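You operate a simulated robot arm through the tools that you are given. There is no shell and no other tool. Be economical: measure what you need, move in short steps, check, and stop when the job is done.

You run a simulated robot arm. Do the job below in one go: nothing can be reset, and whatever is moved stays where it is left.

Task
Shake up tube D3 on the mixer at 2000 rpm.
Fine: stand it back in the pink rack and switch the mixer off.

It is judged by the outcome, as a careful person would: the job done as asked, and still so three seconds after it is handed in. It fails if anything else is knocked over, pushed out of place, dropped, spilled or broken.

Robot
A 6-joint arm with a four-finger gripper on a trunk, on a base that drives. Base frame: it is fixed to the floor where the robot stands at the start and does not move with it; the origin is under the middle of the robot, x ahead of it, y to its left, z up; the surface under the hand at the start is at about z = 920. Units: mm, degrees, N and s.
Its first joint turns from -166.0 to 166.0 degrees. Places, roughly: blue tip [750, 750, 1000]; blue-knob pipette [750, 1000, 1000]; blue-knob pipette knob [700, 1100, 1200]; eight-channel pipette [750, 1750, 1000]; green-knob pipette [750, 1000, 1000]; green-knob pipette knob [800, 1000, 1200]; grey carousel [800, 1100, 1100]; heater knob [800, -100, 1000]; heater switch [800, -300, 1000]; mixer [900, 100, 1000]; mixer knob [800, 100, 1000]; mixer switch [800, 0, 1000]; pink rack [600, 0, 900]; white carousel [700, 1700, 1100]; white-knob pipette [750, 1750, 1000]; white-knob pipette knob [800, 1700, 1200]. Payload 3.43 kg.
The tool frame sits at the grasp point between the pads (the TCP): z along the fingers, y along the line on which they close. The tips reach 30 mm beyond it. Largest opening 120 mm; the body of the gripper starts 85 mm behind the TCP.
Orientation is that of the tool frame in the base frame, as a unit quaternion [w, x, y, z]. With the fingers straight down and closing along the base's y, the tool's x points along the base's -x, its y along +y and its z along -z.

Tools
- The arm moves only by the tool play_rows. Its argument "steps" is a list of rows, each a list of 6 numbers: the shift along the base's x, y, z in units of 50 mm (1.0 is 50 mm), then the turn, a rotation vector about the base's x, y, z in units of 6 degrees (1.0 is 6 degrees). In form: [[dx, dy, dz, ax, ay, az], ...]. A call has 1 to 8 rows; each row shifts and turns the commanded pose from where the row before left it. "claw" is the finger opening in mm, from 0 to 120, set as the call begins (left out, the last holds). A call with a number of a shift or a turn outside -1 to 1 is refused whole. Rows are played at 5 a second. More than 50 mm and 8.6 degrees between two rows, or a gripper value outside its range, and nothing of the call is played. Where a pose cannot be reached the arm comes as near as it can. A force on the tool above 90 N (or 10 N above the force at the start of the call, whichever is more), or a blocked arm, ends the call early, and 0.2 s more pass. Each finger halts on what it meets, pressing with about 37 N; the grip force reading is that of the motor and also rises with nothing between the fingers. The clock runs only during rows and for 0.2 s after the last one: add rows that do not move to give the fingers time. It gives the time, the measured TCP pose, the force on the tool (base axes), the opening and the grip force at its end, in the units of the frame above (readings bear some noise), with the torque about the TCP (base axes, N m) and any sound that the robot's microphone picked up.
- Cameras (640 x 400 px; columns grow to the right, rows downward): "scene" is now at [-201.5, 196.6, 1255.4]; the picture's right is [-0.14, -0.99, 0.00], its down [-0.15, 0.02, -0.99] and it looks along [0.98, -0.14, -0.15] (base axes); focal length 265 px, centre (320, 200). "wrist" rides on the gripper at [71, -17, -120] in the tool frame; the picture's right is [0.23, 0.97, 0.00], its down [-0.81, 0.19, -0.55] and it looks along [-0.54, 0.13, 0.83] (tool axes); focal length 275 px, centre (320, 200). There is no depth. A picture from a camera that has moved, and an enlarged one, comes with that camera's place and axes in the base frame and with its lens.
- grab_frame(camera): a new picture of that camera. No time passes.
- drive_base(legs): drives the robot by 1 to 6 legs, each [ahead, turn to the left] in mm and degrees, along the robot's own axes; the way and the turn of a leg run together, so that a leg with both is an arc; at most 1500 mm and 180 degrees a leg. The arm and the cameras ride along, it lands a little off, and it stops where it bumps. It gives what a move gives.
- turn_head(pan, tilt): turns the head with the scene camera to pan (to the left, within 143 degrees either way) and tilt (down, from -29 to 69), counted from straight ahead of the robot. It gives what a move gives.
- zoom(camera, box): a new picture of the part [left, top, right, bottom] of that camera's present view, enlarged. No time passes.
- finish_job(): hands the job in; it is judged then, once.

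Go step by step. Nothing tells you exact positions but the pictures and the camera data: compare them with the known pose of the tool, close in by small moves and look again before you grip or let go. The budget is 120 turns and 98 pictures, counting those below and the enlarged ones. Unless the task says otherwise, let go and move clear before handing in, and close with one line.

The tools are called after "Request:" by a JSON object that holds its "fn" and its "kwargs". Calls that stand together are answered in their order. play_rows: Moves the arm, as the interface text tells. Its arguments: {"type":"object","properties":{"steps":{"type":"array"},"claw":{"type":"number"}},"required":["steps"]} The other tools are called the same way: drive_base (legs) drives the base; turn_head (pan, tilt) turns the head that bears the scene camera; grab_frame (camera) takes a picture; zoom (camera, box) takes an enlarged picture of a part of a camera's view; finish_job () hands the job in.

At the start:

```text
time: 0.0
tool_pos: [717.1, 153.5, 1263.6]
ee_rot: [-0.001, 0.003, 1.0, 0.0]
force: [0.7, 0.1, -0.5]
torque: [0.01, 0.03, 0.02]
gripper_width: 120.1
grip_force: 0.0
robot x, y, heading: [1.1, 16.3, 0.1]
head pan, tilt: [-7.9, 7.8]
```

scene: 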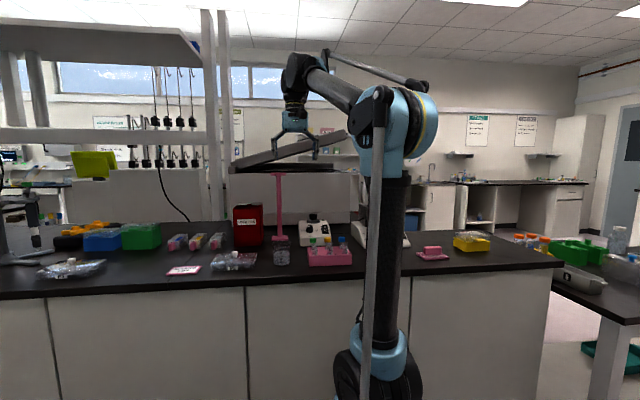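
wrist: 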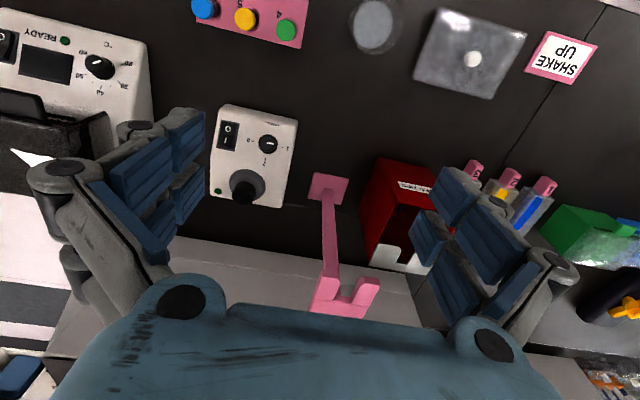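

I see the mixer (white, with knob, switch and a cup) and the pink rack with coloured caps in front of it. I'll zoom in to identify the tubes and the mixer scale.

Request:
{"fn": "zoom", "kwargs": {"camera": "scene", "box": [260, 190, 420, 290]}}

Request:
{"fn": "zoom", "kwargs": {"camera": "wrist", "box": [180, 0, 340, 100]}}

Request:
{"fn": "zoom", "kwargs": {"camera": "wrist", "box": [190, 100, 350, 210]}}

```text
4.00 times, centred on (340, 240) of scene
camera zoom: at [-201.5, 196.6, 1255.4], right [-0.14, -0.99, 0.0], down [-0.15, 0.02, -0.99], along [0.98, -0.14, -0.15], focal length 1061 px, centre (240, 40)
```

zoom: 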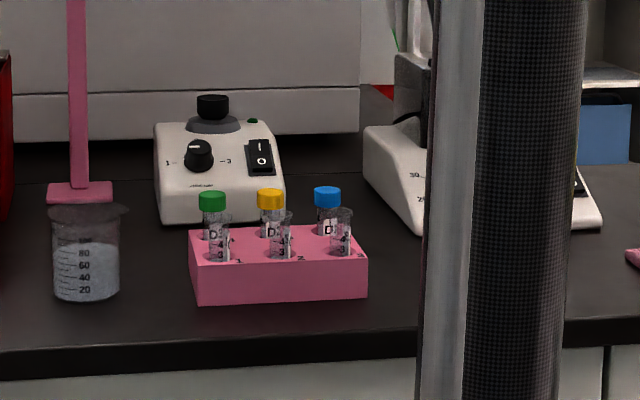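

```text
4.00 times, centred on (260, 50) of wrist
camera zoom: at [647.0, 137.5, 1384.8], right [-0.23, 0.97, 0.0], down [0.81, 0.19, 0.55], along [0.54, 0.12, -0.83], focal length 1101 px, centre (560, 800)
```

zoom: 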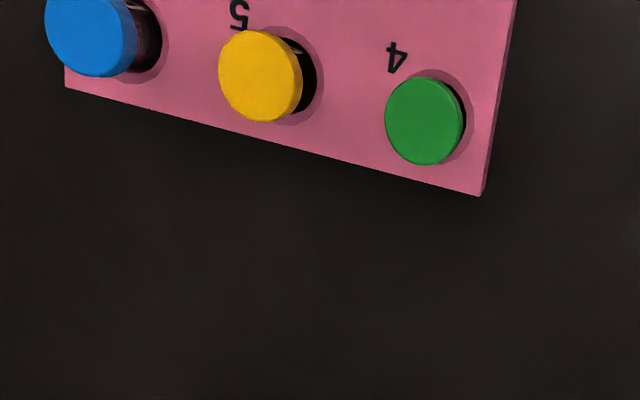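

```text
3.64 times, centred on (270, 155) of wrist
camera zoom: at [647.0, 137.5, 1384.8], right [-0.23, 0.97, 0.0], down [0.81, 0.19, 0.55], along [0.54, 0.12, -0.83], focal length 1001 px, centre (502, 364)
```

zoom: 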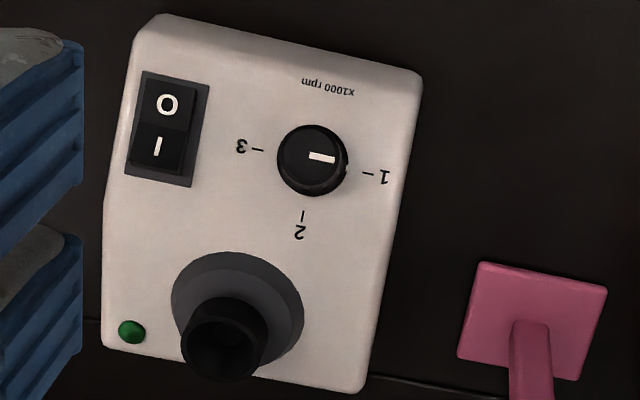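

The label numbers need a closer look.

Request:
{"fn": "zoom", "kwargs": {"camera": "scene", "box": [304, 232, 354, 264]}}

Request:
{"fn": "turn_head", "kwargs": {"pan": -7.9, "tilt": 25}}

```text
12.50 times, centred on (329, 248) of scene
camera zoom: at [-201.5, 196.6, 1255.4], right [-0.14, -0.99, 0.0], down [-0.15, 0.02, -0.99], along [0.98, -0.14, -0.15], focal length 3316 px, centre (208, -400)
```

zoom: 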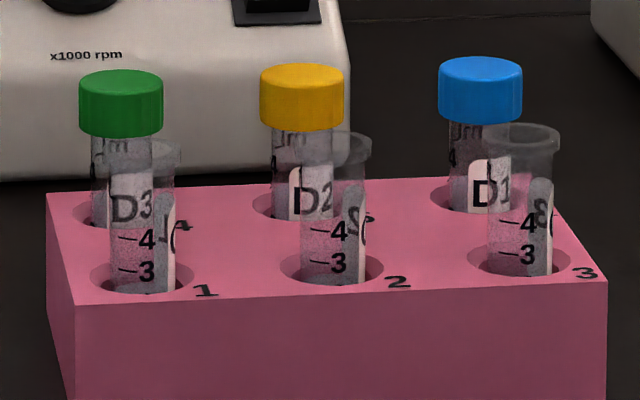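

```text
time: 0.8
tool_pos: [702.3, 154.0, 1272.4]
ee_rot: [0.005, 0.002, 1.0, 0.0]
force: [0.5, 1.0, -0.3]
torque: [-0.01, -0.02, 0.01]
gripper_width: 120.0
grip_force: 0.1
robot x, y, heading: [0.1, 19.8, -0.1]
head pan, tilt: [-7.9, 25.0]
```

D3 is the green-capped tube in the back-left hole (4). There is a "SHAKE UP" card; I'll read it and look down at the area.

Request:
{"fn": "grab_frame", "kwargs": {"camera": "scene"}}

Request:
{"fn": "grab_frame", "kwargs": {"camera": "wrist"}}

Request:
{"fn": "zoom", "kwargs": {"camera": "wrist", "box": [500, 0, 640, 90]}}

```text
91 pictures are left
camera scene: at [-202.4, 196.4, 1227.5], right [-0.14, -0.99, 0.0], down [-0.43, 0.06, -0.9], along [0.89, -0.12, -0.43], focal length 265 px, centre (320, 200)
```

scene: 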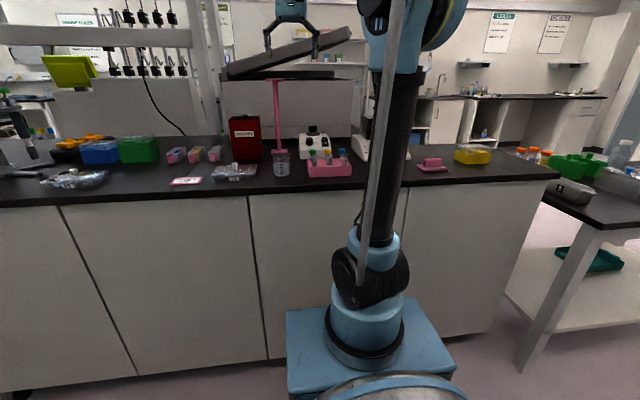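

```text
90 pictures are left
camera wrist: at [629.9, 137.8, 1392.5], right [-0.23, 0.97, 0.0], down [0.81, 0.19, 0.56], along [0.55, 0.13, -0.83], focal length 275 px, centre (320, 200)
```

wrist: 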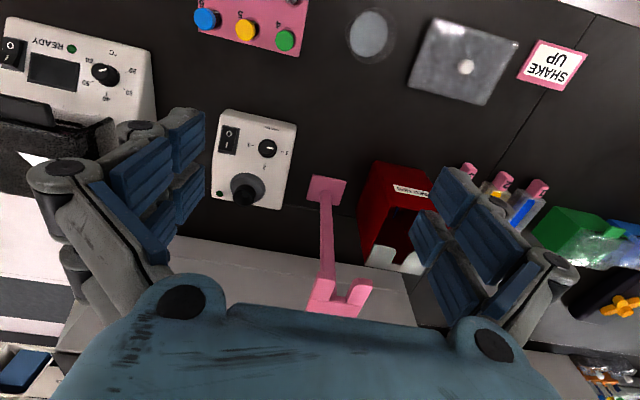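

```text
4.44 times, centred on (570, 45) of wrist
camera zoom: at [629.9, 137.8, 1392.5], right [-0.23, 0.97, 0.0], down [0.81, 0.19, 0.56], along [0.55, 0.13, -0.83], focal length 1224 px, centre (-791, 889)
```

zoom: 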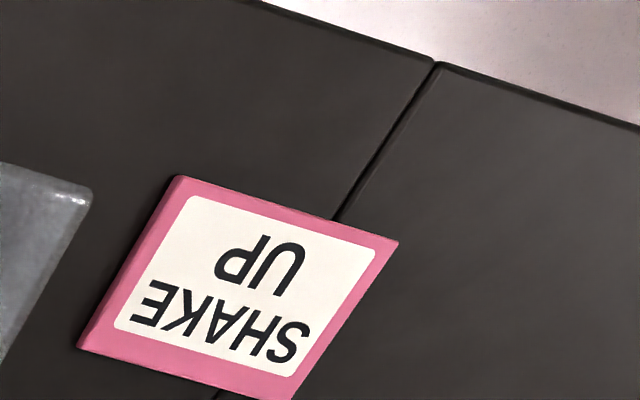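

The card only labels the job. Estimates: knob ≈ (816,101), cup ≈ (893,72), D3 cap ≈ (667,100,990). I'll bring the hand closer to look at the mixer.

Request:
{"fn": "play_rows", "kwargs": {"steps": [[0.39, -0.36, -0.8, 0, 0, 0], [0.39, -0.36, -0.8, 0, 0, 0], [0.39, -0.36, -0.6, 0, 0, 0], [0, 0, 0, 0, 0, 0]], "claw": 60}}

Request:
{"fn": "grab_frame", "kwargs": {"camera": "wrist"}}

```text
time: 1.8
tool_pos: [760.3, 98.4, 1162.0]
ee_rot: [0.006, 0.003, 1.0, 0.0]
force: [-0.1, -0.1, 1.0]
torque: [0.0, -0.02, -0.03]
gripper_width: 60.1
grip_force: 0.0
robot x, y, heading: [0.6, 18.8, 0.2]
head pan, tilt: [-7.9, 25.0]
```

```text
88 pictures are left
camera wrist: at [688.6, 82.6, 1282.4], right [-0.23, 0.97, 0.0], down [0.81, 0.19, 0.56], along [0.55, 0.12, -0.83], focal length 275 px, centre (320, 200)
```

wrist: 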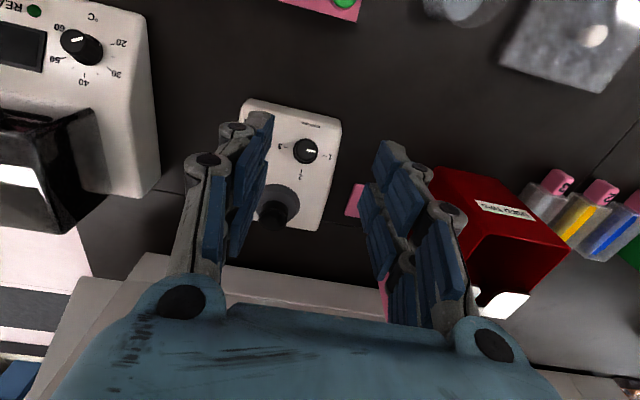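

Request:
{"fn": "zoom", "kwargs": {"camera": "wrist", "box": [230, 90, 350, 240]}}

Request:
{"fn": "zoom", "kwargs": {"camera": "scene", "box": [290, 120, 360, 180]}}

```text
2.67 times, centred on (290, 165) of wrist
camera zoom: at [688.6, 82.6, 1282.4], right [-0.23, 0.97, 0.0], down [0.81, 0.19, 0.56], along [0.55, 0.12, -0.83], focal length 734 px, centre (400, 293)
```

zoom: 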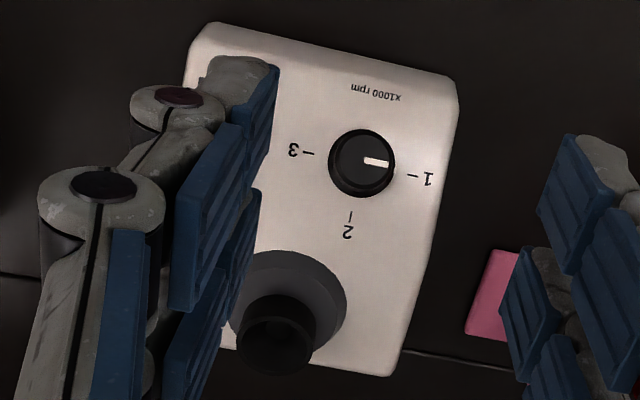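

```text
6.67 times, centred on (325, 150) of scene
camera zoom: at [-202.4, 196.6, 1227.4], right [-0.14, -0.99, 0.0], down [-0.43, 0.06, -0.9], along [0.89, -0.12, -0.43], focal length 1768 px, centre (287, 533)
```

zoom: 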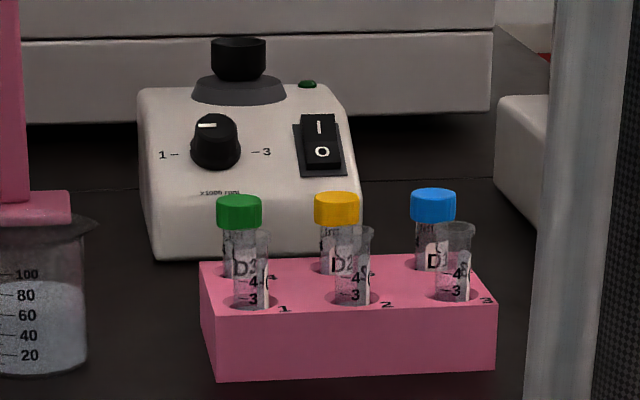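

The panel slopes about 15° towards the robot; knob centre-top ≈ (816,96,999), pointer at 1. I need a 90° clockwise turn (from above), so I tilt the tool 15°, pre-yaw +45° and hover over the knob.

Request:
{"fn": "play_rows", "kwargs": {"steps": [[0.22, 0, -0.4, 0, -1, 0], [0.22, -0.05, -0.4, 0, -1, 0], [0.22, 0, -0.4, 0, -0.5, 0], [0, 0, -0.2, -0.26, 0, 0.966], [0, 0, 0, -0.26, 0, 0.966], [0, 0, 0, -0.26, 0, 0.966], [0, 0, 0, -0.26, 0, 0.966], [0, 0, 0, -0.26, 0, 0.966]], "claw": 50}}

Request:
{"fn": "play_rows", "kwargs": {"steps": [[0, 0, 0, -0.26, 0, 0.966], [0, 0, 0, -0.26, 0, 0.966], [0, 0, 0, -0.13, 0, 0.483], [0, 0, 0, 0, 0, 0]]}}

Request:
{"fn": "grab_frame", "kwargs": {"camera": "wrist"}}

Request:
{"fn": "grab_frame", "kwargs": {"camera": "scene"}}

```text
time: 3.6
tool_pos: [793.6, 97.2, 1091.5]
ee_rot: [0.132, -0.256, 0.957, -0.031]
force: [0.8, -0.7, 0.7]
torque: [-0.02, 0.03, -0.02]
gripper_width: 49.9
grip_force: 0.1
robot x, y, heading: [-2.6, 18.8, 0.3]
head pan, tilt: [-7.9, 25.0]
```

```text
time: 4.6
tool_pos: [792.6, 97.5, 1092.0]
ee_rot: [0.126, -0.378, 0.916, -0.048]
force: [-0.3, -0.6, -0.5]
torque: [-0.01, 0.03, -0.02]
gripper_width: 50.3
grip_force: 0.1
robot x, y, heading: [2.3, 16.8, -0.1]
head pan, tilt: [-7.9, 25.0]
```

```text
85 pictures are left
camera wrist: at [724.8, 34.1, 1198.0], right [-0.82, 0.53, -0.22], down [0.28, 0.7, 0.66], along [0.5, 0.48, -0.72], focal length 275 px, centre (320, 200)
```

wrist: 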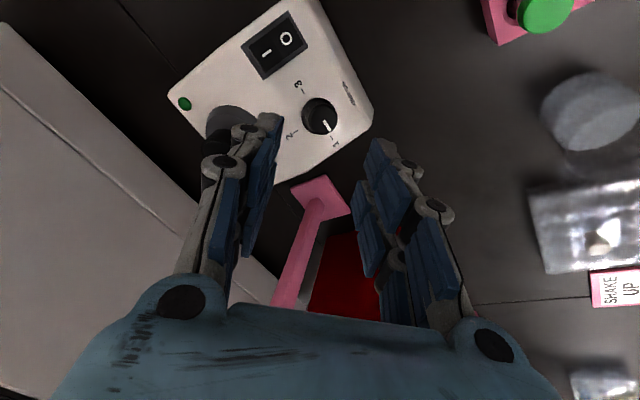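

```text
84 pictures are left
camera scene: at [-202.3, 196.7, 1227.4], right [-0.14, -0.99, 0.0], down [-0.43, 0.06, -0.9], along [0.89, -0.13, -0.43], focal length 265 px, centre (320, 200)
```

scene: 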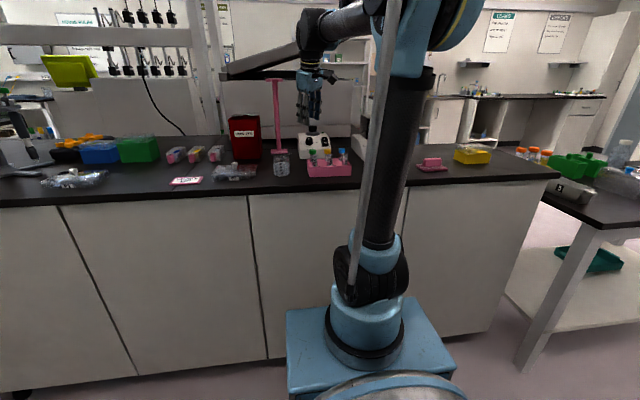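

Request:
{"fn": "zoom", "kwargs": {"camera": "wrist", "box": [260, 80, 380, 180]}}

```text
4.00 times, centred on (320, 130) of wrist
camera zoom: at [724.8, 34.1, 1198.0], right [-0.82, 0.53, -0.22], down [0.28, 0.7, 0.66], along [0.5, 0.48, -0.72], focal length 1101 px, centre (320, 480)
```

zoom: 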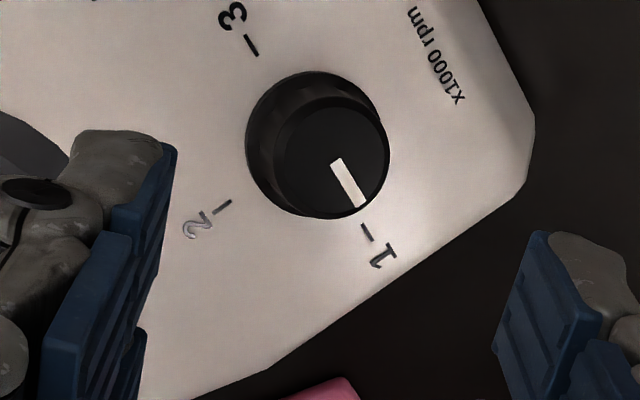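

Closer analysis shows the knob face slopes more like 25°, base centre ≈ (825,98,978). I'll tilt another 10° and check alignment.

Request:
{"fn": "play_rows", "kwargs": {"steps": [[-0.14, 0, -0.14, 0, -0.83, 0], [-0.14, 0, -0.14, 0, -0.83, 0], [0, 0, 0, 0, 0, 0]]}}

Request:
{"fn": "zoom", "kwargs": {"camera": "wrist", "box": [240, 60, 400, 180]}}

```text
time: 5.4
tool_pos: [779.9, 97.1, 1079.0]
ee_rot: [0.205, -0.372, 0.902, -0.08]
force: [0.0, 0.5, -0.4]
torque: [0.0, 0.01, 0.0]
gripper_width: 49.9
grip_force: 0.0
robot x, y, heading: [-0.8, 20.8, -0.0]
head pan, tilt: [-7.9, 25.0]
```

```text
3.33 times, centred on (320, 120) of wrist
camera zoom: at [693.7, 34.1, 1170.3], right [-0.77, 0.53, -0.36], down [0.16, 0.7, 0.69], along [0.62, 0.48, -0.62], focal length 918 px, centre (320, 467)
```

zoom: 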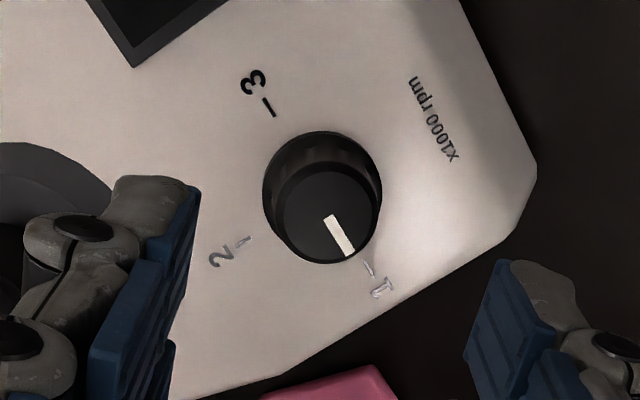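

Aligned within a few mm. Descending along the knob axis.

Request:
{"fn": "play_rows", "kwargs": {"steps": [[0.19, -0.04, -0.45, 0, 0, 0], [0.19, 0, -0.44, 0, 0, 0], [0.1, 0, -0.21, 0, 0, 0], [0, 0, 0, 0, 0, 0]]}}

Request:
{"fn": "zoom", "kwargs": {"camera": "wrist", "box": [240, 90, 400, 210]}}

```text
time: 6.4
tool_pos: [803.3, 95.5, 1023.9]
ee_rot: [0.204, -0.373, 0.902, -0.08]
force: [0.0, -0.5, 0.1]
torque: [0.04, -0.02, 0.01]
gripper_width: 50.3
grip_force: 0.0
robot x, y, heading: [-4.6, 18.5, -0.1]
head pan, tilt: [-7.9, 25.0]
```

```text
3.33 times, centred on (320, 150) of wrist
camera zoom: at [717.6, 31.7, 1115.1], right [-0.77, 0.53, -0.36], down [0.16, 0.7, 0.69], along [0.62, 0.48, -0.62], focal length 918 px, centre (320, 367)
```

zoom: 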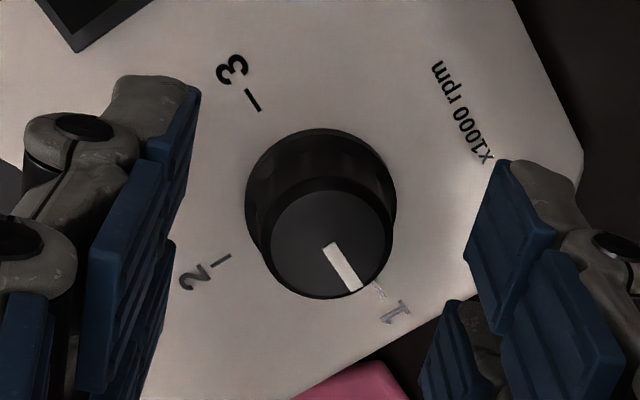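

Centred well. Final 14 mm down, then close.

Request:
{"fn": "play_rows", "kwargs": {"steps": [[0.06, 0, -0.13, 0, 0, 0], [0.06, 0, -0.13, 0, 0, 0], [0, 0, 0, 0, 0, 0]]}}

Request:
{"fn": "play_rows", "kwargs": {"steps": [[0, 0, 0, 0, 0, 0], [0, 0, 0, 0, 0, 0]], "claw": 24}}

Request:
{"fn": "zoom", "kwargs": {"camera": "wrist", "box": [240, 90, 400, 210]}}

```text
time: 7.2
tool_pos: [810.4, 95.9, 1010.7]
ee_rot: [0.205, -0.373, 0.901, -0.08]
force: [0.0, 0.5, 0.3]
torque: [-0.01, 0.02, 0.0]
gripper_width: 49.8
grip_force: 0.1
robot x, y, heading: [3.1, 18.6, -0.1]
head pan, tilt: [-7.9, 25.0]
```

```text
time: 7.8
tool_pos: [810.2, 95.1, 1010.6]
ee_rot: [0.203, -0.373, 0.902, -0.08]
force: [-1.9, 2.5, -2.8]
torque: [-0.02, 0.03, -0.01]
gripper_width: 25.6
grip_force: 1.9
robot x, y, heading: [0.2, 17.4, -0.1]
head pan, tilt: [-7.9, 25.0]
```

```text
3.33 times, centred on (320, 150) of wrist
camera zoom: at [723.6, 32.3, 1102.0], right [-0.77, 0.53, -0.36], down [0.16, 0.7, 0.69], along [0.62, 0.48, -0.62], focal length 918 px, centre (320, 367)
```

zoom: 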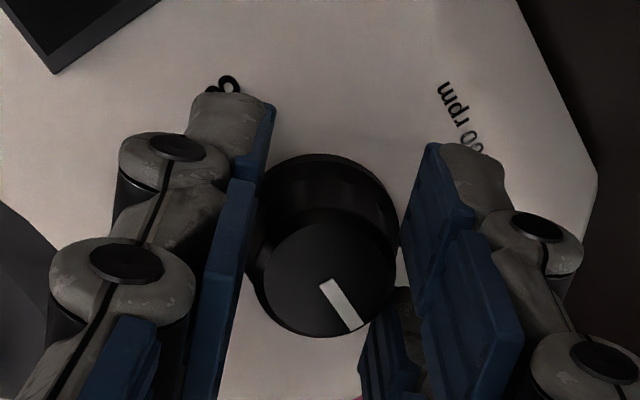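

Knob held. Turn 90° clockwise about the knob axis towards "2".

Request:
{"fn": "play_rows", "kwargs": {"steps": [[0, 0, 0, 0, 0, 0], [0, 0, 0, 0.4226, 0, -0.906], [0, 0, 0, 0.4226, 0, -0.906], [0, 0, 0, 0.4226, 0, -0.906], [0, 0, 0, 0, 0, 0]], "claw": 15}}

Request:
{"fn": "zoom", "kwargs": {"camera": "wrist", "box": [240, 90, 400, 210]}}

```text
time: 9.0
tool_pos: [810.2, 96.0, 1010.3]
ee_rot: [0.215, -0.227, 0.949, -0.048]
force: [-10.9, 2.7, -13.7]
torque: [-0.15, -0.29, -0.09]
gripper_width: 23.9
grip_force: 44.9
robot x, y, heading: [0.7, 20.2, 0.1]
head pan, tilt: [-7.9, 25.0]
```

```text
3.33 times, centred on (320, 150) of wrist
camera zoom: at [707.5, 48.0, 1094.6], right [-0.58, 0.77, -0.27], down [0.34, 0.53, 0.78], along [0.74, 0.36, -0.57], focal length 918 px, centre (320, 367)
```

zoom: 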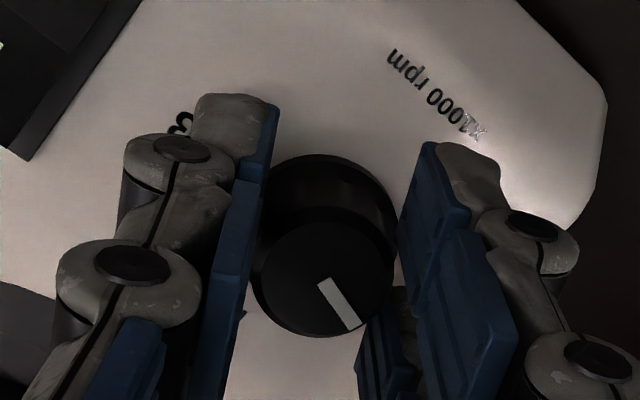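

The knob turns with the gripper. Continuing the remaining 72°.

Request:
{"fn": "play_rows", "kwargs": {"steps": [[0, 0, 0, 0.4226, 0, -0.906], [0, 0, 0, 0.4226, 0, -0.906], [0, 0, 0, 0.4226, 0, -0.906], [0, 0, 0, 0.4226, 0, -0.906], [0, 0, 0, 0.4226, 0, -0.906], [0, 0, 0, 0.4226, 0, -0.906]]}}

Request:
{"fn": "play_rows", "kwargs": {"steps": [[0, 0, 0, 0.4226, 0, -0.906], [0, 0, 0, 0.4226, 0, -0.906], [0, 0, 0, 0.4226, 0, -0.906], [0, 0, 0, 0.4226, 0, -0.906], [0, 0, 0, 0.4226, 0, -0.906], [0, 0, 0, 0.4226, 0, -0.906], [0, 0, 0, 0, 0, 0]]}}

Request:
{"fn": "zoom", "kwargs": {"camera": "wrist", "box": [240, 90, 400, 210]}}

Request:
{"fn": "zoom", "kwargs": {"camera": "scene", "box": [290, 120, 360, 180]}}

```text
time: 10.4
tool_pos: [808.8, 94.8, 1009.6]
ee_rot: [0.222, 0.079, 0.972, 0.017]
force: [-6.7, 9.0, -7.2]
torque: [0.53, 0.51, 0.3]
gripper_width: 23.8
grip_force: 45.0
robot x, y, heading: [2.0, 21.0, -0.1]
head pan, tilt: [-7.9, 25.0]
```

```text
time: 12.0
tool_pos: [808.8, 96.6, 1010.8]
ee_rot: [0.205, 0.377, 0.9, 0.081]
force: [-12.9, 7.5, 6.2]
torque: [0.67, 0.01, 0.4]
gripper_width: 24.5
grip_force: 44.4
robot x, y, heading: [-0.6, 16.7, -0.0]
head pan, tilt: [-7.9, 25.0]
```

```text
3.33 times, centred on (320, 150) of wrist
camera zoom: at [702.0, 135.6, 1092.5], right [0.48, 0.85, 0.22], down [0.4, -0.44, 0.81], along [0.78, -0.3, -0.55], focal length 918 px, centre (320, 367)
```

zoom: 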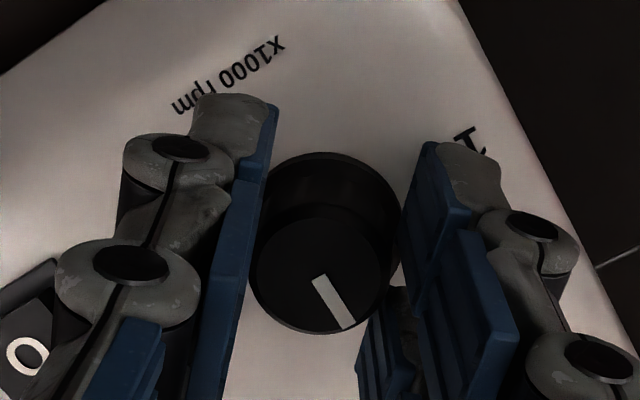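

```text
6.67 times, centred on (325, 150) of scene
camera zoom: at [-203.0, 196.9, 1227.2], right [-0.14, -0.99, 0.0], down [-0.43, 0.06, -0.9], along [0.89, -0.12, -0.43], focal length 1768 px, centre (287, 533)
```

zoom: 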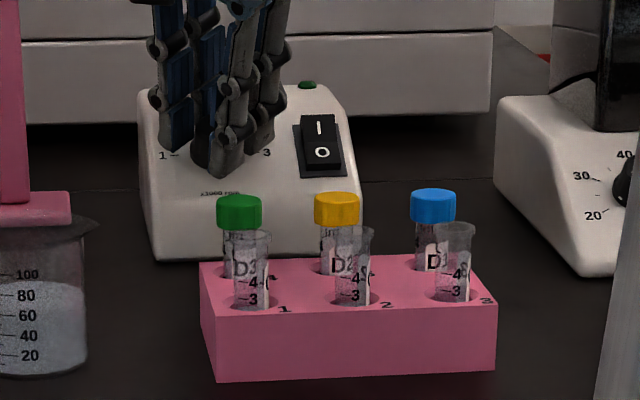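

Release and rise along the knob axis, then check the pointer.

Request:
{"fn": "play_rows", "kwargs": {"steps": [[0, 0, 0, 0, 0, 0], [0, 0, 0, 0, 0, 0], [-0.2, 0, 0.43, 0, 0, 0], [-0.2, 0, 0.43, 0, 0, 0], [-0.2, 0, 0.43, 0, 0, 0], [-0.1, 0, 0.2, 0, 0, 0], [0, 0, 0, 0, 0, 0]], "claw": 50}}

Request:
{"fn": "zoom", "kwargs": {"camera": "wrist", "box": [160, 60, 480, 300]}}

```text
time: 13.6
tool_pos: [773.8, 95.1, 1083.8]
ee_rot: [0.205, 0.376, 0.9, 0.081]
force: [0.7, 0.2, 0.2]
torque: [-0.01, 0.01, -0.01]
gripper_width: 50.2
grip_force: 0.1
robot x, y, heading: [0.2, 15.8, 0.1]
head pan, tilt: [-7.9, 25.0]
```

```text
1.67 times, centred on (320, 180) of wrist
camera zoom: at [667.2, 135.0, 1166.5], right [0.48, 0.85, 0.22], down [0.4, -0.44, 0.81], along [0.78, -0.3, -0.55], focal length 459 px, centre (320, 233)
```

zoom: 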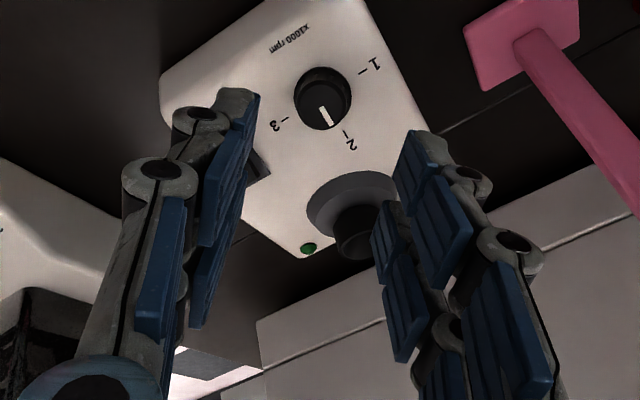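

Request:
{"fn": "zoom", "kwargs": {"camera": "wrist", "box": [285, 75, 365, 145]}}

```text
5.71 times, centred on (325, 110) of wrist
camera zoom: at [667.2, 135.0, 1166.5], right [0.48, 0.85, 0.22], down [0.4, -0.44, 0.81], along [0.78, -0.3, -0.55], focal length 1573 px, centre (291, 714)
```

zoom: 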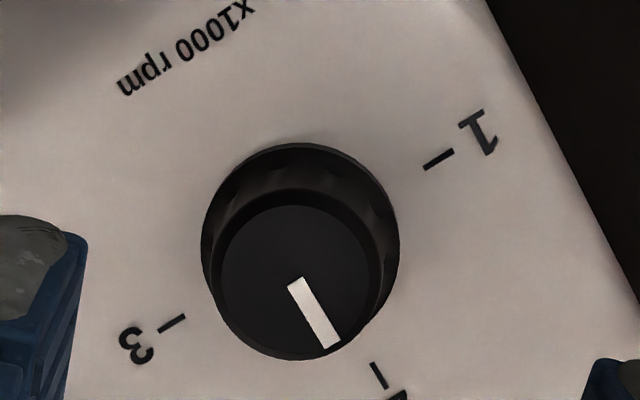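

The pointer is at "2". Next the rocker switch: "I" half ≈ (832,33,995), currently raised (off). I'll close the fingers, undo the yaw and hover over "I".

Request:
{"fn": "play_rows", "kwargs": {"steps": [[0.0765, -0.155, 0, -0.4226, 0, 0.906], [0.0765, -0.155, 0, -0.4226, 0, 0.906], [0.0765, -0.155, 0, -0.4226, 0, 0.906], [0.0765, -0.155, 0, -0.4226, 0, 0.906], [0.0765, -0.155, -0.1, -0.4226, 0, 0.906], [0.0765, -0.155, -0.1, -0.4226, 0, 0.906], [0.0765, -0.155, -0.14, -0.4226, 0, 0.906], [0.0765, -0.155, -0.15, -0.2113, 0, 0.453]], "claw": 0}}

Request:
{"fn": "grab_frame", "kwargs": {"camera": "wrist"}}

Request:
{"fn": "zoom", "kwargs": {"camera": "scene", "box": [290, 110, 360, 170]}}

```text
time: 15.4
tool_pos: [804.4, 32.5, 1060.7]
ee_rot: [0.221, 0.001, 0.975, 0.001]
force: [0.2, -0.8, -0.4]
torque: [-0.02, -0.03, -0.03]
gripper_width: 0.1
grip_force: 33.2
robot x, y, heading: [2.5, 21.5, 0.0]
head pan, tilt: [-7.9, 25.0]
```

```text
74 pictures are left
camera wrist: at [688.7, 16.2, 1138.6], right [-0.2, 0.97, -0.1], down [0.49, 0.19, 0.85], along [0.85, 0.13, -0.52], focal length 275 px, centre (320, 200)
```

wrist: 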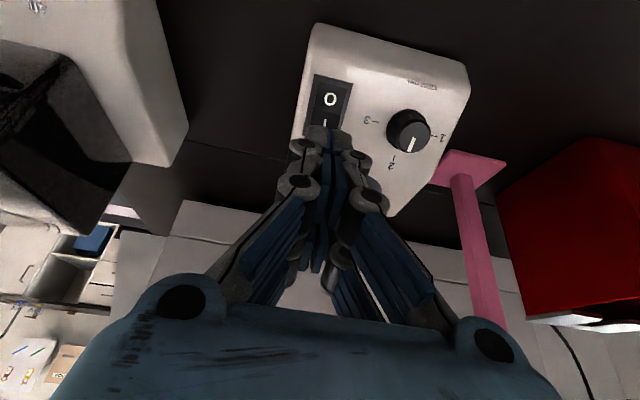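

```text
6.67 times, centred on (325, 140) of scene
camera zoom: at [-202.4, 196.7, 1227.4], right [-0.14, -0.99, 0.0], down [-0.43, 0.06, -0.9], along [0.89, -0.12, -0.43], focal length 1768 px, centre (287, 600)
```

zoom: 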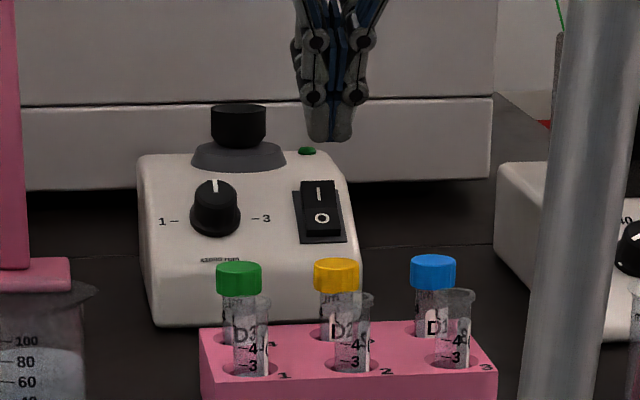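

I'll correct slightly (y +3.5, back 3 mm), descend 32 mm, and look.

Request:
{"fn": "play_rows", "kwargs": {"steps": [[-0.05, 0.07, -0.02, 0, 0, 0], [0.14, 0, -0.29, 0, 0, 0], [0.13, 0, -0.29, 0, 0, 0], [0, 0, 0, 0, 0, 0]]}}

Request:
{"fn": "zoom", "kwargs": {"camera": "scene", "box": [310, 125, 340, 150]}}

Request:
{"fn": "zoom", "kwargs": {"camera": "wrist", "box": [260, 70, 400, 190]}}

```text
time: 16.4
tool_pos: [815.0, 36.0, 1029.9]
ee_rot: [0.221, 0.003, 0.975, 0.001]
force: [-0.7, -0.3, -0.3]
torque: [0.0, 0.01, 0.0]
gripper_width: 0.3
grip_force: 33.4
robot x, y, heading: [1.8, 17.4, 0.0]
head pan, tilt: [-7.9, 25.0]
```

```text
16.00 times, centred on (325, 138) of scene
camera zoom: at [-202.3, 196.6, 1227.4], right [-0.14, -0.99, 0.0], down [-0.43, 0.06, -0.9], along [0.89, -0.12, -0.43], focal length 4244 px, centre (240, 1200)
```

zoom: 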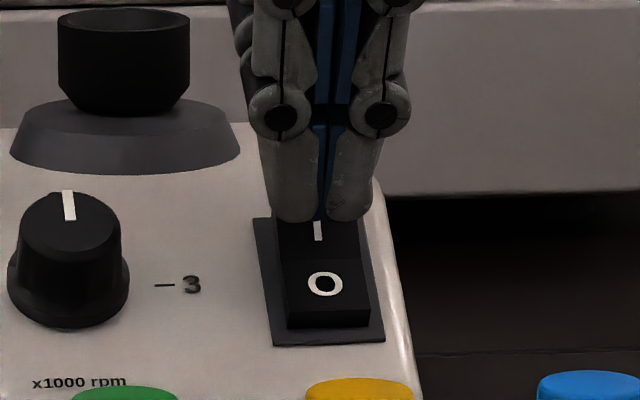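

```text
3.33 times, centred on (330, 130) of wrist
camera zoom: at [699.8, 19.9, 1108.1], right [-0.2, 0.97, -0.1], down [0.49, 0.19, 0.85], along [0.85, 0.13, -0.52], focal length 918 px, centre (287, 433)
```

zoom: 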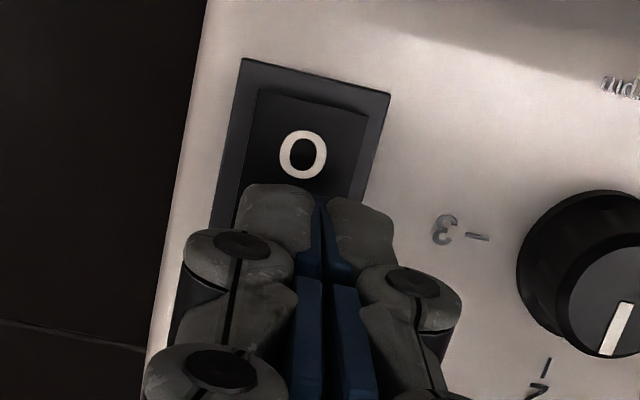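

Fingers are centred above the "I" half. Pressing gently along the panel normal.

Request:
{"fn": "play_rows", "kwargs": {"steps": [[0.025, 0, -0.055, 0, 0, 0], [0.025, 0, -0.055, 0, 0, 0], [0.025, 0, -0.055, 0, 0, 0], [0, 0, 0, 0, 0, 0]]}}

Request:
{"fn": "zoom", "kwargs": {"camera": "scene", "box": [310, 125, 340, 150]}}

```text
time: 17.4
tool_pos: [819.7, 35.3, 1021.0]
ee_rot: [0.222, 0.004, 0.975, -0.001]
force: [-0.4, 1.0, 0.2]
torque: [-0.03, 0.0, 0.02]
gripper_width: 0.0
grip_force: 34.2
robot x, y, heading: [1.5, 19.1, 0.0]
head pan, tilt: [-7.9, 25.0]
```

```text
16.00 times, centred on (325, 138) of scene
camera zoom: at [-202.3, 196.6, 1227.4], right [-0.14, -0.99, 0.0], down [-0.43, 0.06, -0.9], along [0.89, -0.12, -0.43], focal length 4244 px, centre (240, 1200)
```

zoom: 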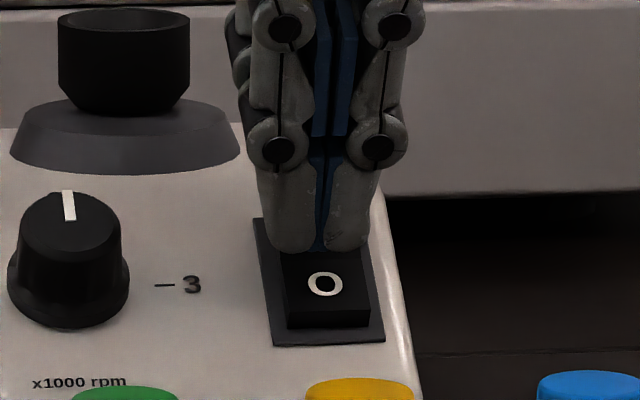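

Request:
{"fn": "play_rows", "kwargs": {"steps": [[0.04, 0, -0.035, 0, 0, 0], [0.025, 0, -0.05, 0, 0, 0], [0, 0, 0, 0, 0, 0]]}}

Request:
{"fn": "zoom", "kwargs": {"camera": "scene", "box": [310, 125, 340, 150]}}

```text
time: 18.2
tool_pos: [822.4, 36.7, 1018.1]
ee_rot: [0.221, 0.002, 0.975, 0.0]
force: [-0.1, 0.7, 1.6]
torque: [-0.01, -0.01, 0.0]
gripper_width: 6.2
grip_force: 33.9
robot x, y, heading: [1.0, 18.1, -0.2]
head pan, tilt: [-7.9, 25.0]
```

```text
16.00 times, centred on (325, 138) of scene
camera zoom: at [-202.4, 196.7, 1227.4], right [-0.14, -0.99, 0.0], down [-0.43, 0.06, -0.9], along [0.89, -0.12, -0.43], focal length 4244 px, centre (240, 1200)
```

zoom: 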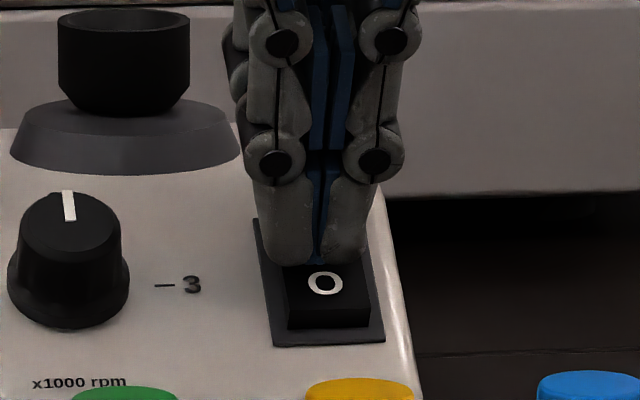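

Request:
{"fn": "play_rows", "kwargs": {"steps": [[0.025, 0, -0.05, 0, 0, 0], [0.02, 0, -0.045, 0, 0, 0], [0, 0, 0, 0, 0, 0]]}}

Request:
{"fn": "zoom", "kwargs": {"camera": "scene", "box": [310, 125, 340, 150]}}

```text
time: 19.0
tool_pos: [822.7, 36.6, 1015.1]
ee_rot: [0.224, 0.002, 0.975, 0.001]
force: [-9.4, 0.1, 56.2]
torque: [0.01, 0.37, 0.01]
gripper_width: 5.8
grip_force: 33.2
robot x, y, heading: [-0.5, 21.2, -0.1]
head pan, tilt: [-7.9, 25.0]
```

```text
16.00 times, centred on (325, 138) of scene
camera zoom: at [-204.7, 196.6, 1226.9], right [-0.14, -0.99, 0.0], down [-0.43, 0.06, -0.9], along [0.89, -0.12, -0.43], focal length 4244 px, centre (240, 1200)
```

zoom: 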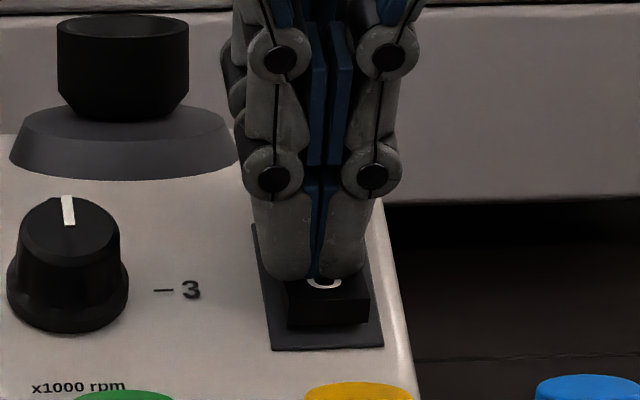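

Contact at 56 N and the O end seems to have risen. Backing off to see.

Request:
{"fn": "play_rows", "kwargs": {"steps": [[-0.1, 0, 0.2, 0, 0, 0], [-0.25, 0, 0.54, 0, 0, 0], [-0.25, 0, 0.54, 0, 0, 0], [0, 0, 0, 0, 0, 0]]}}

Request:
{"fn": "zoom", "kwargs": {"camera": "scene", "box": [300, 120, 340, 152]}}

```text
time: 20.0
tool_pos: [795.8, 36.5, 1077.5]
ee_rot: [0.222, 0.002, 0.975, 0.001]
force: [0.0, 0.2, -0.3]
torque: [-0.04, 0.0, -0.01]
gripper_width: 0.0
grip_force: 33.5
robot x, y, heading: [2.5, 18.3, 0.1]
head pan, tilt: [-7.9, 25.0]
```

```text
12.50 times, centred on (320, 136) of scene
camera zoom: at [-202.3, 196.7, 1227.4], right [-0.14, -0.99, 0.0], down [-0.43, 0.06, -0.9], along [0.89, -0.12, -0.43], focal length 3316 px, centre (320, 1000)
```

zoom: 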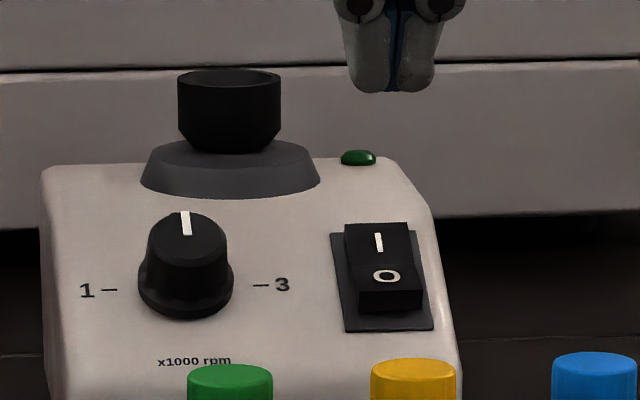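

Request:
{"fn": "zoom", "kwargs": {"camera": "scene", "box": [318, 128, 336, 148]}}

Request:
{"fn": "zoom", "kwargs": {"camera": "wrist", "box": [240, 50, 440, 220]}}

```text
16.00 times, centred on (327, 138) of scene
camera zoom: at [-202.3, 196.7, 1227.4], right [-0.14, -0.99, 0.0], down [-0.43, 0.06, -0.9], along [0.89, -0.12, -0.43], focal length 4244 px, centre (208, 1192)
```

zoom: 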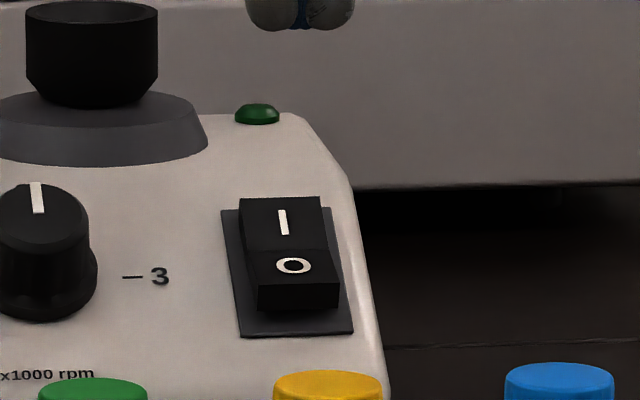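

```text
2.35 times, centred on (340, 135) of wrist
camera zoom: at [679.1, 20.9, 1155.1], right [-0.2, 0.97, -0.1], down [0.49, 0.19, 0.85], along [0.85, 0.13, -0.52], focal length 648 px, centre (273, 353)
```

zoom: 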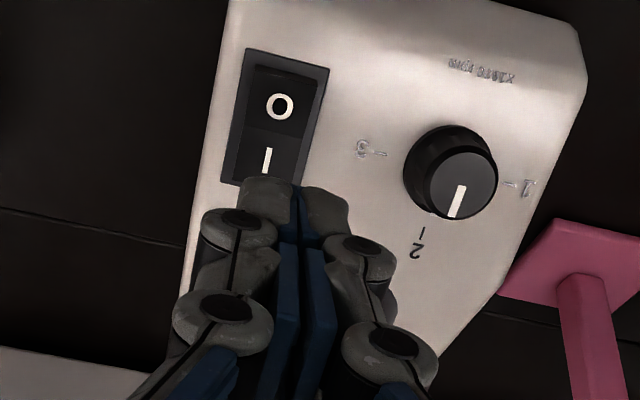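

The rocker flipped: "I" side is now pressed in. Next I untilt the hand and go above tube D3.

Request:
{"fn": "play_rows", "kwargs": {"steps": [[-0.2, 0.1, 0.5, 0, 0.5, 0], [-0.45, 0.2, 0.3, 0, 0.9, 0], [-0.45, 0.25, 0.1, 0, 0.9, 0], [-0.5, 0.25, 0, 0, 0.9, 0], [-0.5, 0.25, 0, 0, 0.97, 0], [-0.5, 0.25, -0.4, 0, 0, 0], [0, 0, 0, 0, 0, 0]], "claw": 60}}

Request:
{"fn": "grab_frame", "kwargs": {"camera": "wrist"}}

Request:
{"fn": "zoom", "kwargs": {"camera": "scene", "box": [290, 110, 370, 180]}}

```text
time: 21.6
tool_pos: [663.7, 101.1, 1101.9]
ee_rot: [0.005, 0.002, 1.0, -0.001]
force: [0.2, 0.2, 0.2]
torque: [-0.02, -0.01, -0.01]
gripper_width: 59.9
grip_force: 0.1
robot x, y, heading: [-0.6, 22.0, 0.3]
head pan, tilt: [-7.9, 25.0]
```

```text
64 pictures are left
camera wrist: at [592.5, 85.0, 1222.4], right [-0.23, 0.97, 0.0], down [0.81, 0.19, 0.56], along [0.55, 0.13, -0.83], focal length 275 px, centre (320, 200)
```

wrist: 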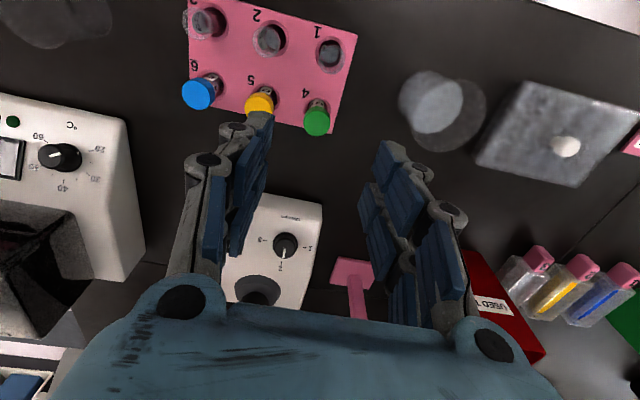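

```text
5.71 times, centred on (330, 145) of scene
camera zoom: at [-202.3, 196.7, 1227.4], right [-0.14, -0.99, 0.0], down [-0.43, 0.06, -0.9], along [0.89, -0.12, -0.43], focal length 1516 px, centre (263, 514)
```

zoom: 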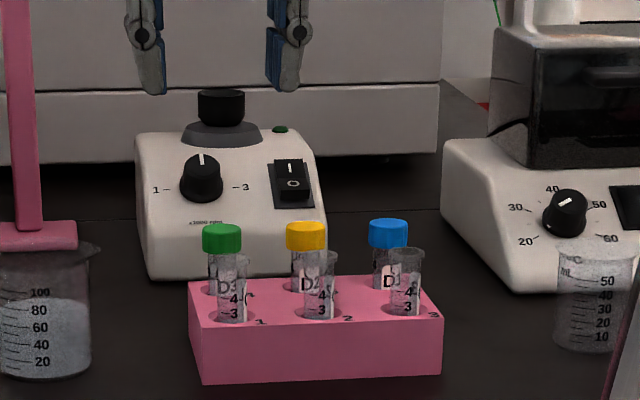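

Tube D3's cap top ≈ (666,99.5,994). Descending over it.

Request:
{"fn": "play_rows", "kwargs": {"steps": [[0.03, -0.03, -0.5, 0, 0, 0], [0, 0, -0.6, 0, 0, 0], [0, 0, -0.3, 0, 0, 0], [0, 0, 0, 0, 0, 0]], "claw": 44}}

Request:
{"fn": "grab_frame", "kwargs": {"camera": "wrist"}}

Request:
{"fn": "zoom", "kwargs": {"camera": "scene", "box": [290, 110, 370, 180]}}

```text
time: 22.6
tool_pos: [664.9, 101.4, 1031.3]
ee_rot: [0.005, 0.002, 1.0, 0.0]
force: [0.4, -0.4, 0.2]
torque: [-0.02, -0.02, -0.02]
gripper_width: 44.1
grip_force: 0.0
robot x, y, heading: [-4.5, 22.8, 0.2]
head pan, tilt: [-7.9, 25.0]
```

```text
62 pictures are left
camera wrist: at [594.1, 83.8, 1151.7], right [-0.23, 0.97, 0.0], down [0.81, 0.19, 0.56], along [0.55, 0.13, -0.83], focal length 275 px, centre (320, 200)
```

wrist: 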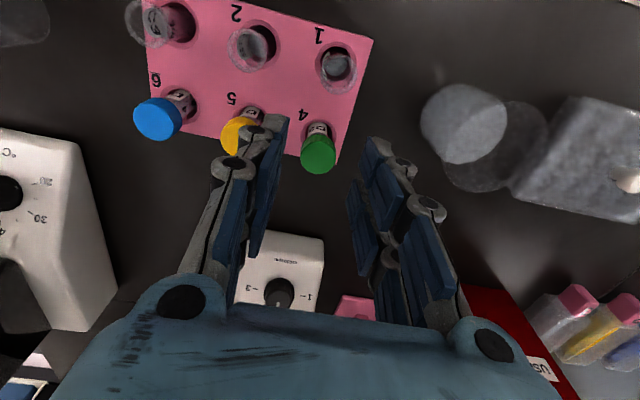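

```text
5.71 times, centred on (330, 145) of scene
camera zoom: at [-202.3, 196.7, 1227.4], right [-0.14, -0.99, 0.0], down [-0.43, 0.06, -0.9], along [0.89, -0.12, -0.43], focal length 1516 px, centre (263, 514)
```

zoom: 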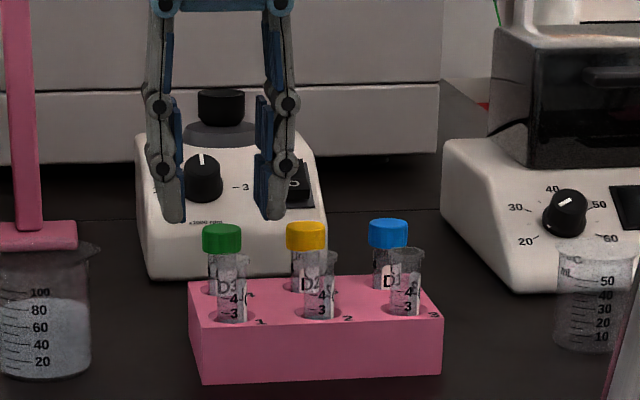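

Centred. The right finger would come close to the yellow cap, so I narrow to 34 mm and descend.

Request:
{"fn": "play_rows", "kwargs": {"steps": [[0, 0, 0, 0, 0, 0], [0, -0.01, -0.1, 0, 0, 0], [0, 0, 0, 0, 0, 0]], "claw": 34}}

Request:
{"fn": "zoom", "kwargs": {"camera": "scene", "box": [300, 130, 360, 175]}}

Request:
{"fn": "zoom", "kwargs": {"camera": "wrist", "box": [200, 90, 440, 240]}}

```text
time: 23.4
tool_pos: [666.8, 99.3, 1025.8]
ee_rot: [0.005, 0.003, 1.0, 0.0]
force: [0.2, 1.1, -0.1]
torque: [-0.02, 0.02, 0.0]
gripper_width: 34.1
grip_force: 0.1
robot x, y, heading: [-0.9, 18.1, -0.3]
head pan, tilt: [-7.9, 25.0]
```

```text
8.89 times, centred on (330, 152) of scene
camera zoom: at [-202.3, 196.7, 1227.4], right [-0.14, -0.99, 0.0], down [-0.43, 0.06, -0.9], along [0.89, -0.12, -0.43], focal length 2358 px, centre (231, 622)
```

zoom: 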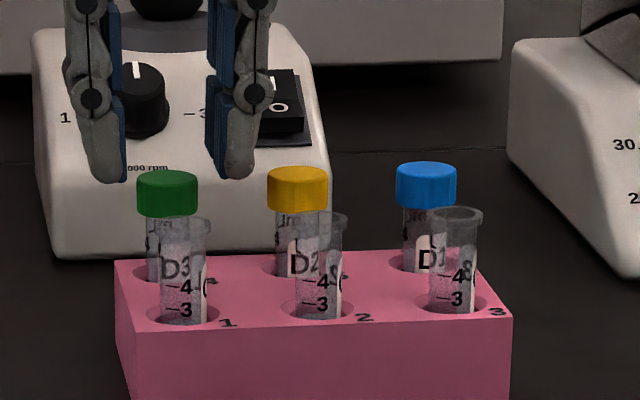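

```text
2.67 times, centred on (320, 165) of wrist
camera zoom: at [594.4, 83.3, 1146.7], right [-0.23, 0.97, 0.0], down [0.81, 0.19, 0.56], along [0.55, 0.13, -0.83], focal length 734 px, centre (320, 293)
```

zoom: 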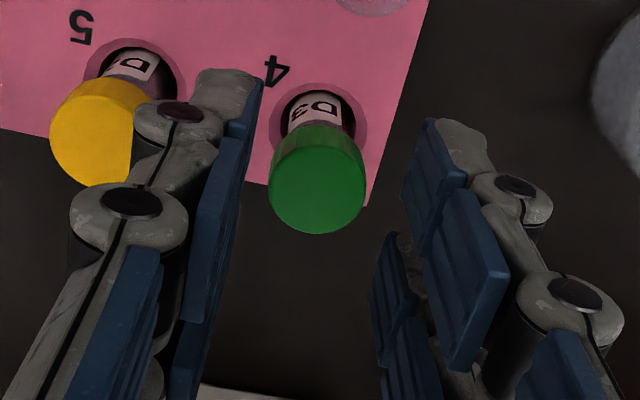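

Well centred. Descend 30 mm and grip.

Request:
{"fn": "play_rows", "kwargs": {"steps": [[0, 0, -0.3, 0, 0, 0], [0, 0, -0.3, 0, 0, 0], [0, 0, 0, 0, 0, 0]]}}

Request:
{"fn": "play_rows", "kwargs": {"steps": [[0, 0, 0, 0, 0, 0], [0, 0, 0, 0, 0, 0]], "claw": 14}}

Request:
{"fn": "zoom", "kwargs": {"camera": "scene", "box": [300, 130, 360, 175]}}

Request:
{"fn": "zoom", "kwargs": {"camera": "wrist", "box": [200, 90, 440, 240]}}

```text
time: 24.2
tool_pos: [666.1, 99.6, 996.2]
ee_rot: [0.005, 0.003, 1.0, 0.0]
force: [0.5, 0.0, -0.3]
torque: [0.02, -0.03, -0.01]
gripper_width: 33.8
grip_force: 0.0
robot x, y, heading: [0.7, 13.4, -0.1]
head pan, tilt: [-7.9, 25.0]
```

```text
time: 24.8
tool_pos: [666.2, 100.3, 996.8]
ee_rot: [0.005, 0.002, 1.0, 0.0]
force: [0.4, 0.6, -0.6]
torque: [0.01, 0.0, 0.02]
gripper_width: 17.6
grip_force: 37.3
robot x, y, heading: [1.0, 17.4, -0.1]
head pan, tilt: [-7.9, 25.0]
```

```text
8.89 times, centred on (330, 152) of scene
camera zoom: at [-202.3, 196.6, 1227.4], right [-0.14, -0.99, 0.0], down [-0.43, 0.06, -0.9], along [0.89, -0.12, -0.43], focal length 2358 px, centre (231, 622)
```

zoom: 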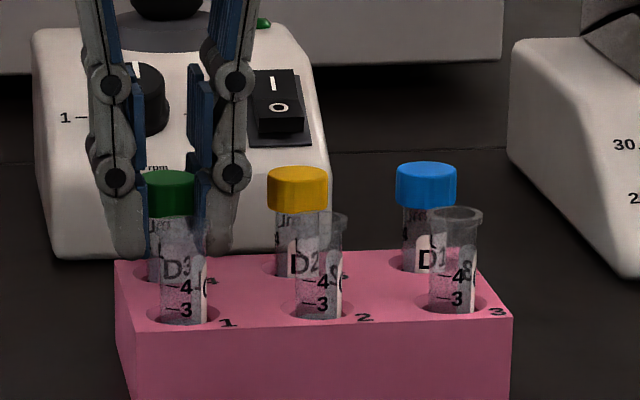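

```text
2.67 times, centred on (320, 165) of wrist
camera zoom: at [594.6, 83.2, 1116.7], right [-0.23, 0.97, 0.0], down [0.81, 0.19, 0.56], along [0.55, 0.13, -0.83], focal length 734 px, centre (320, 293)
```

zoom: 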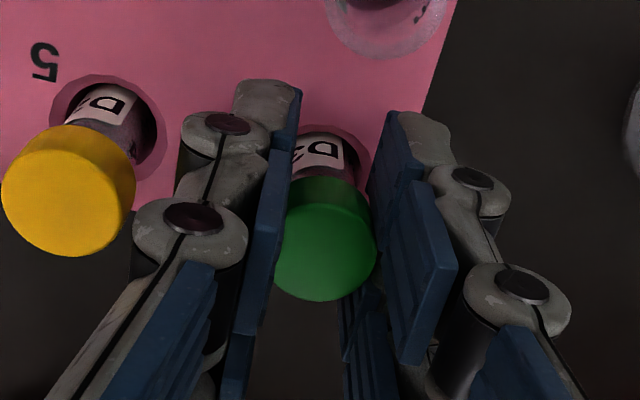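

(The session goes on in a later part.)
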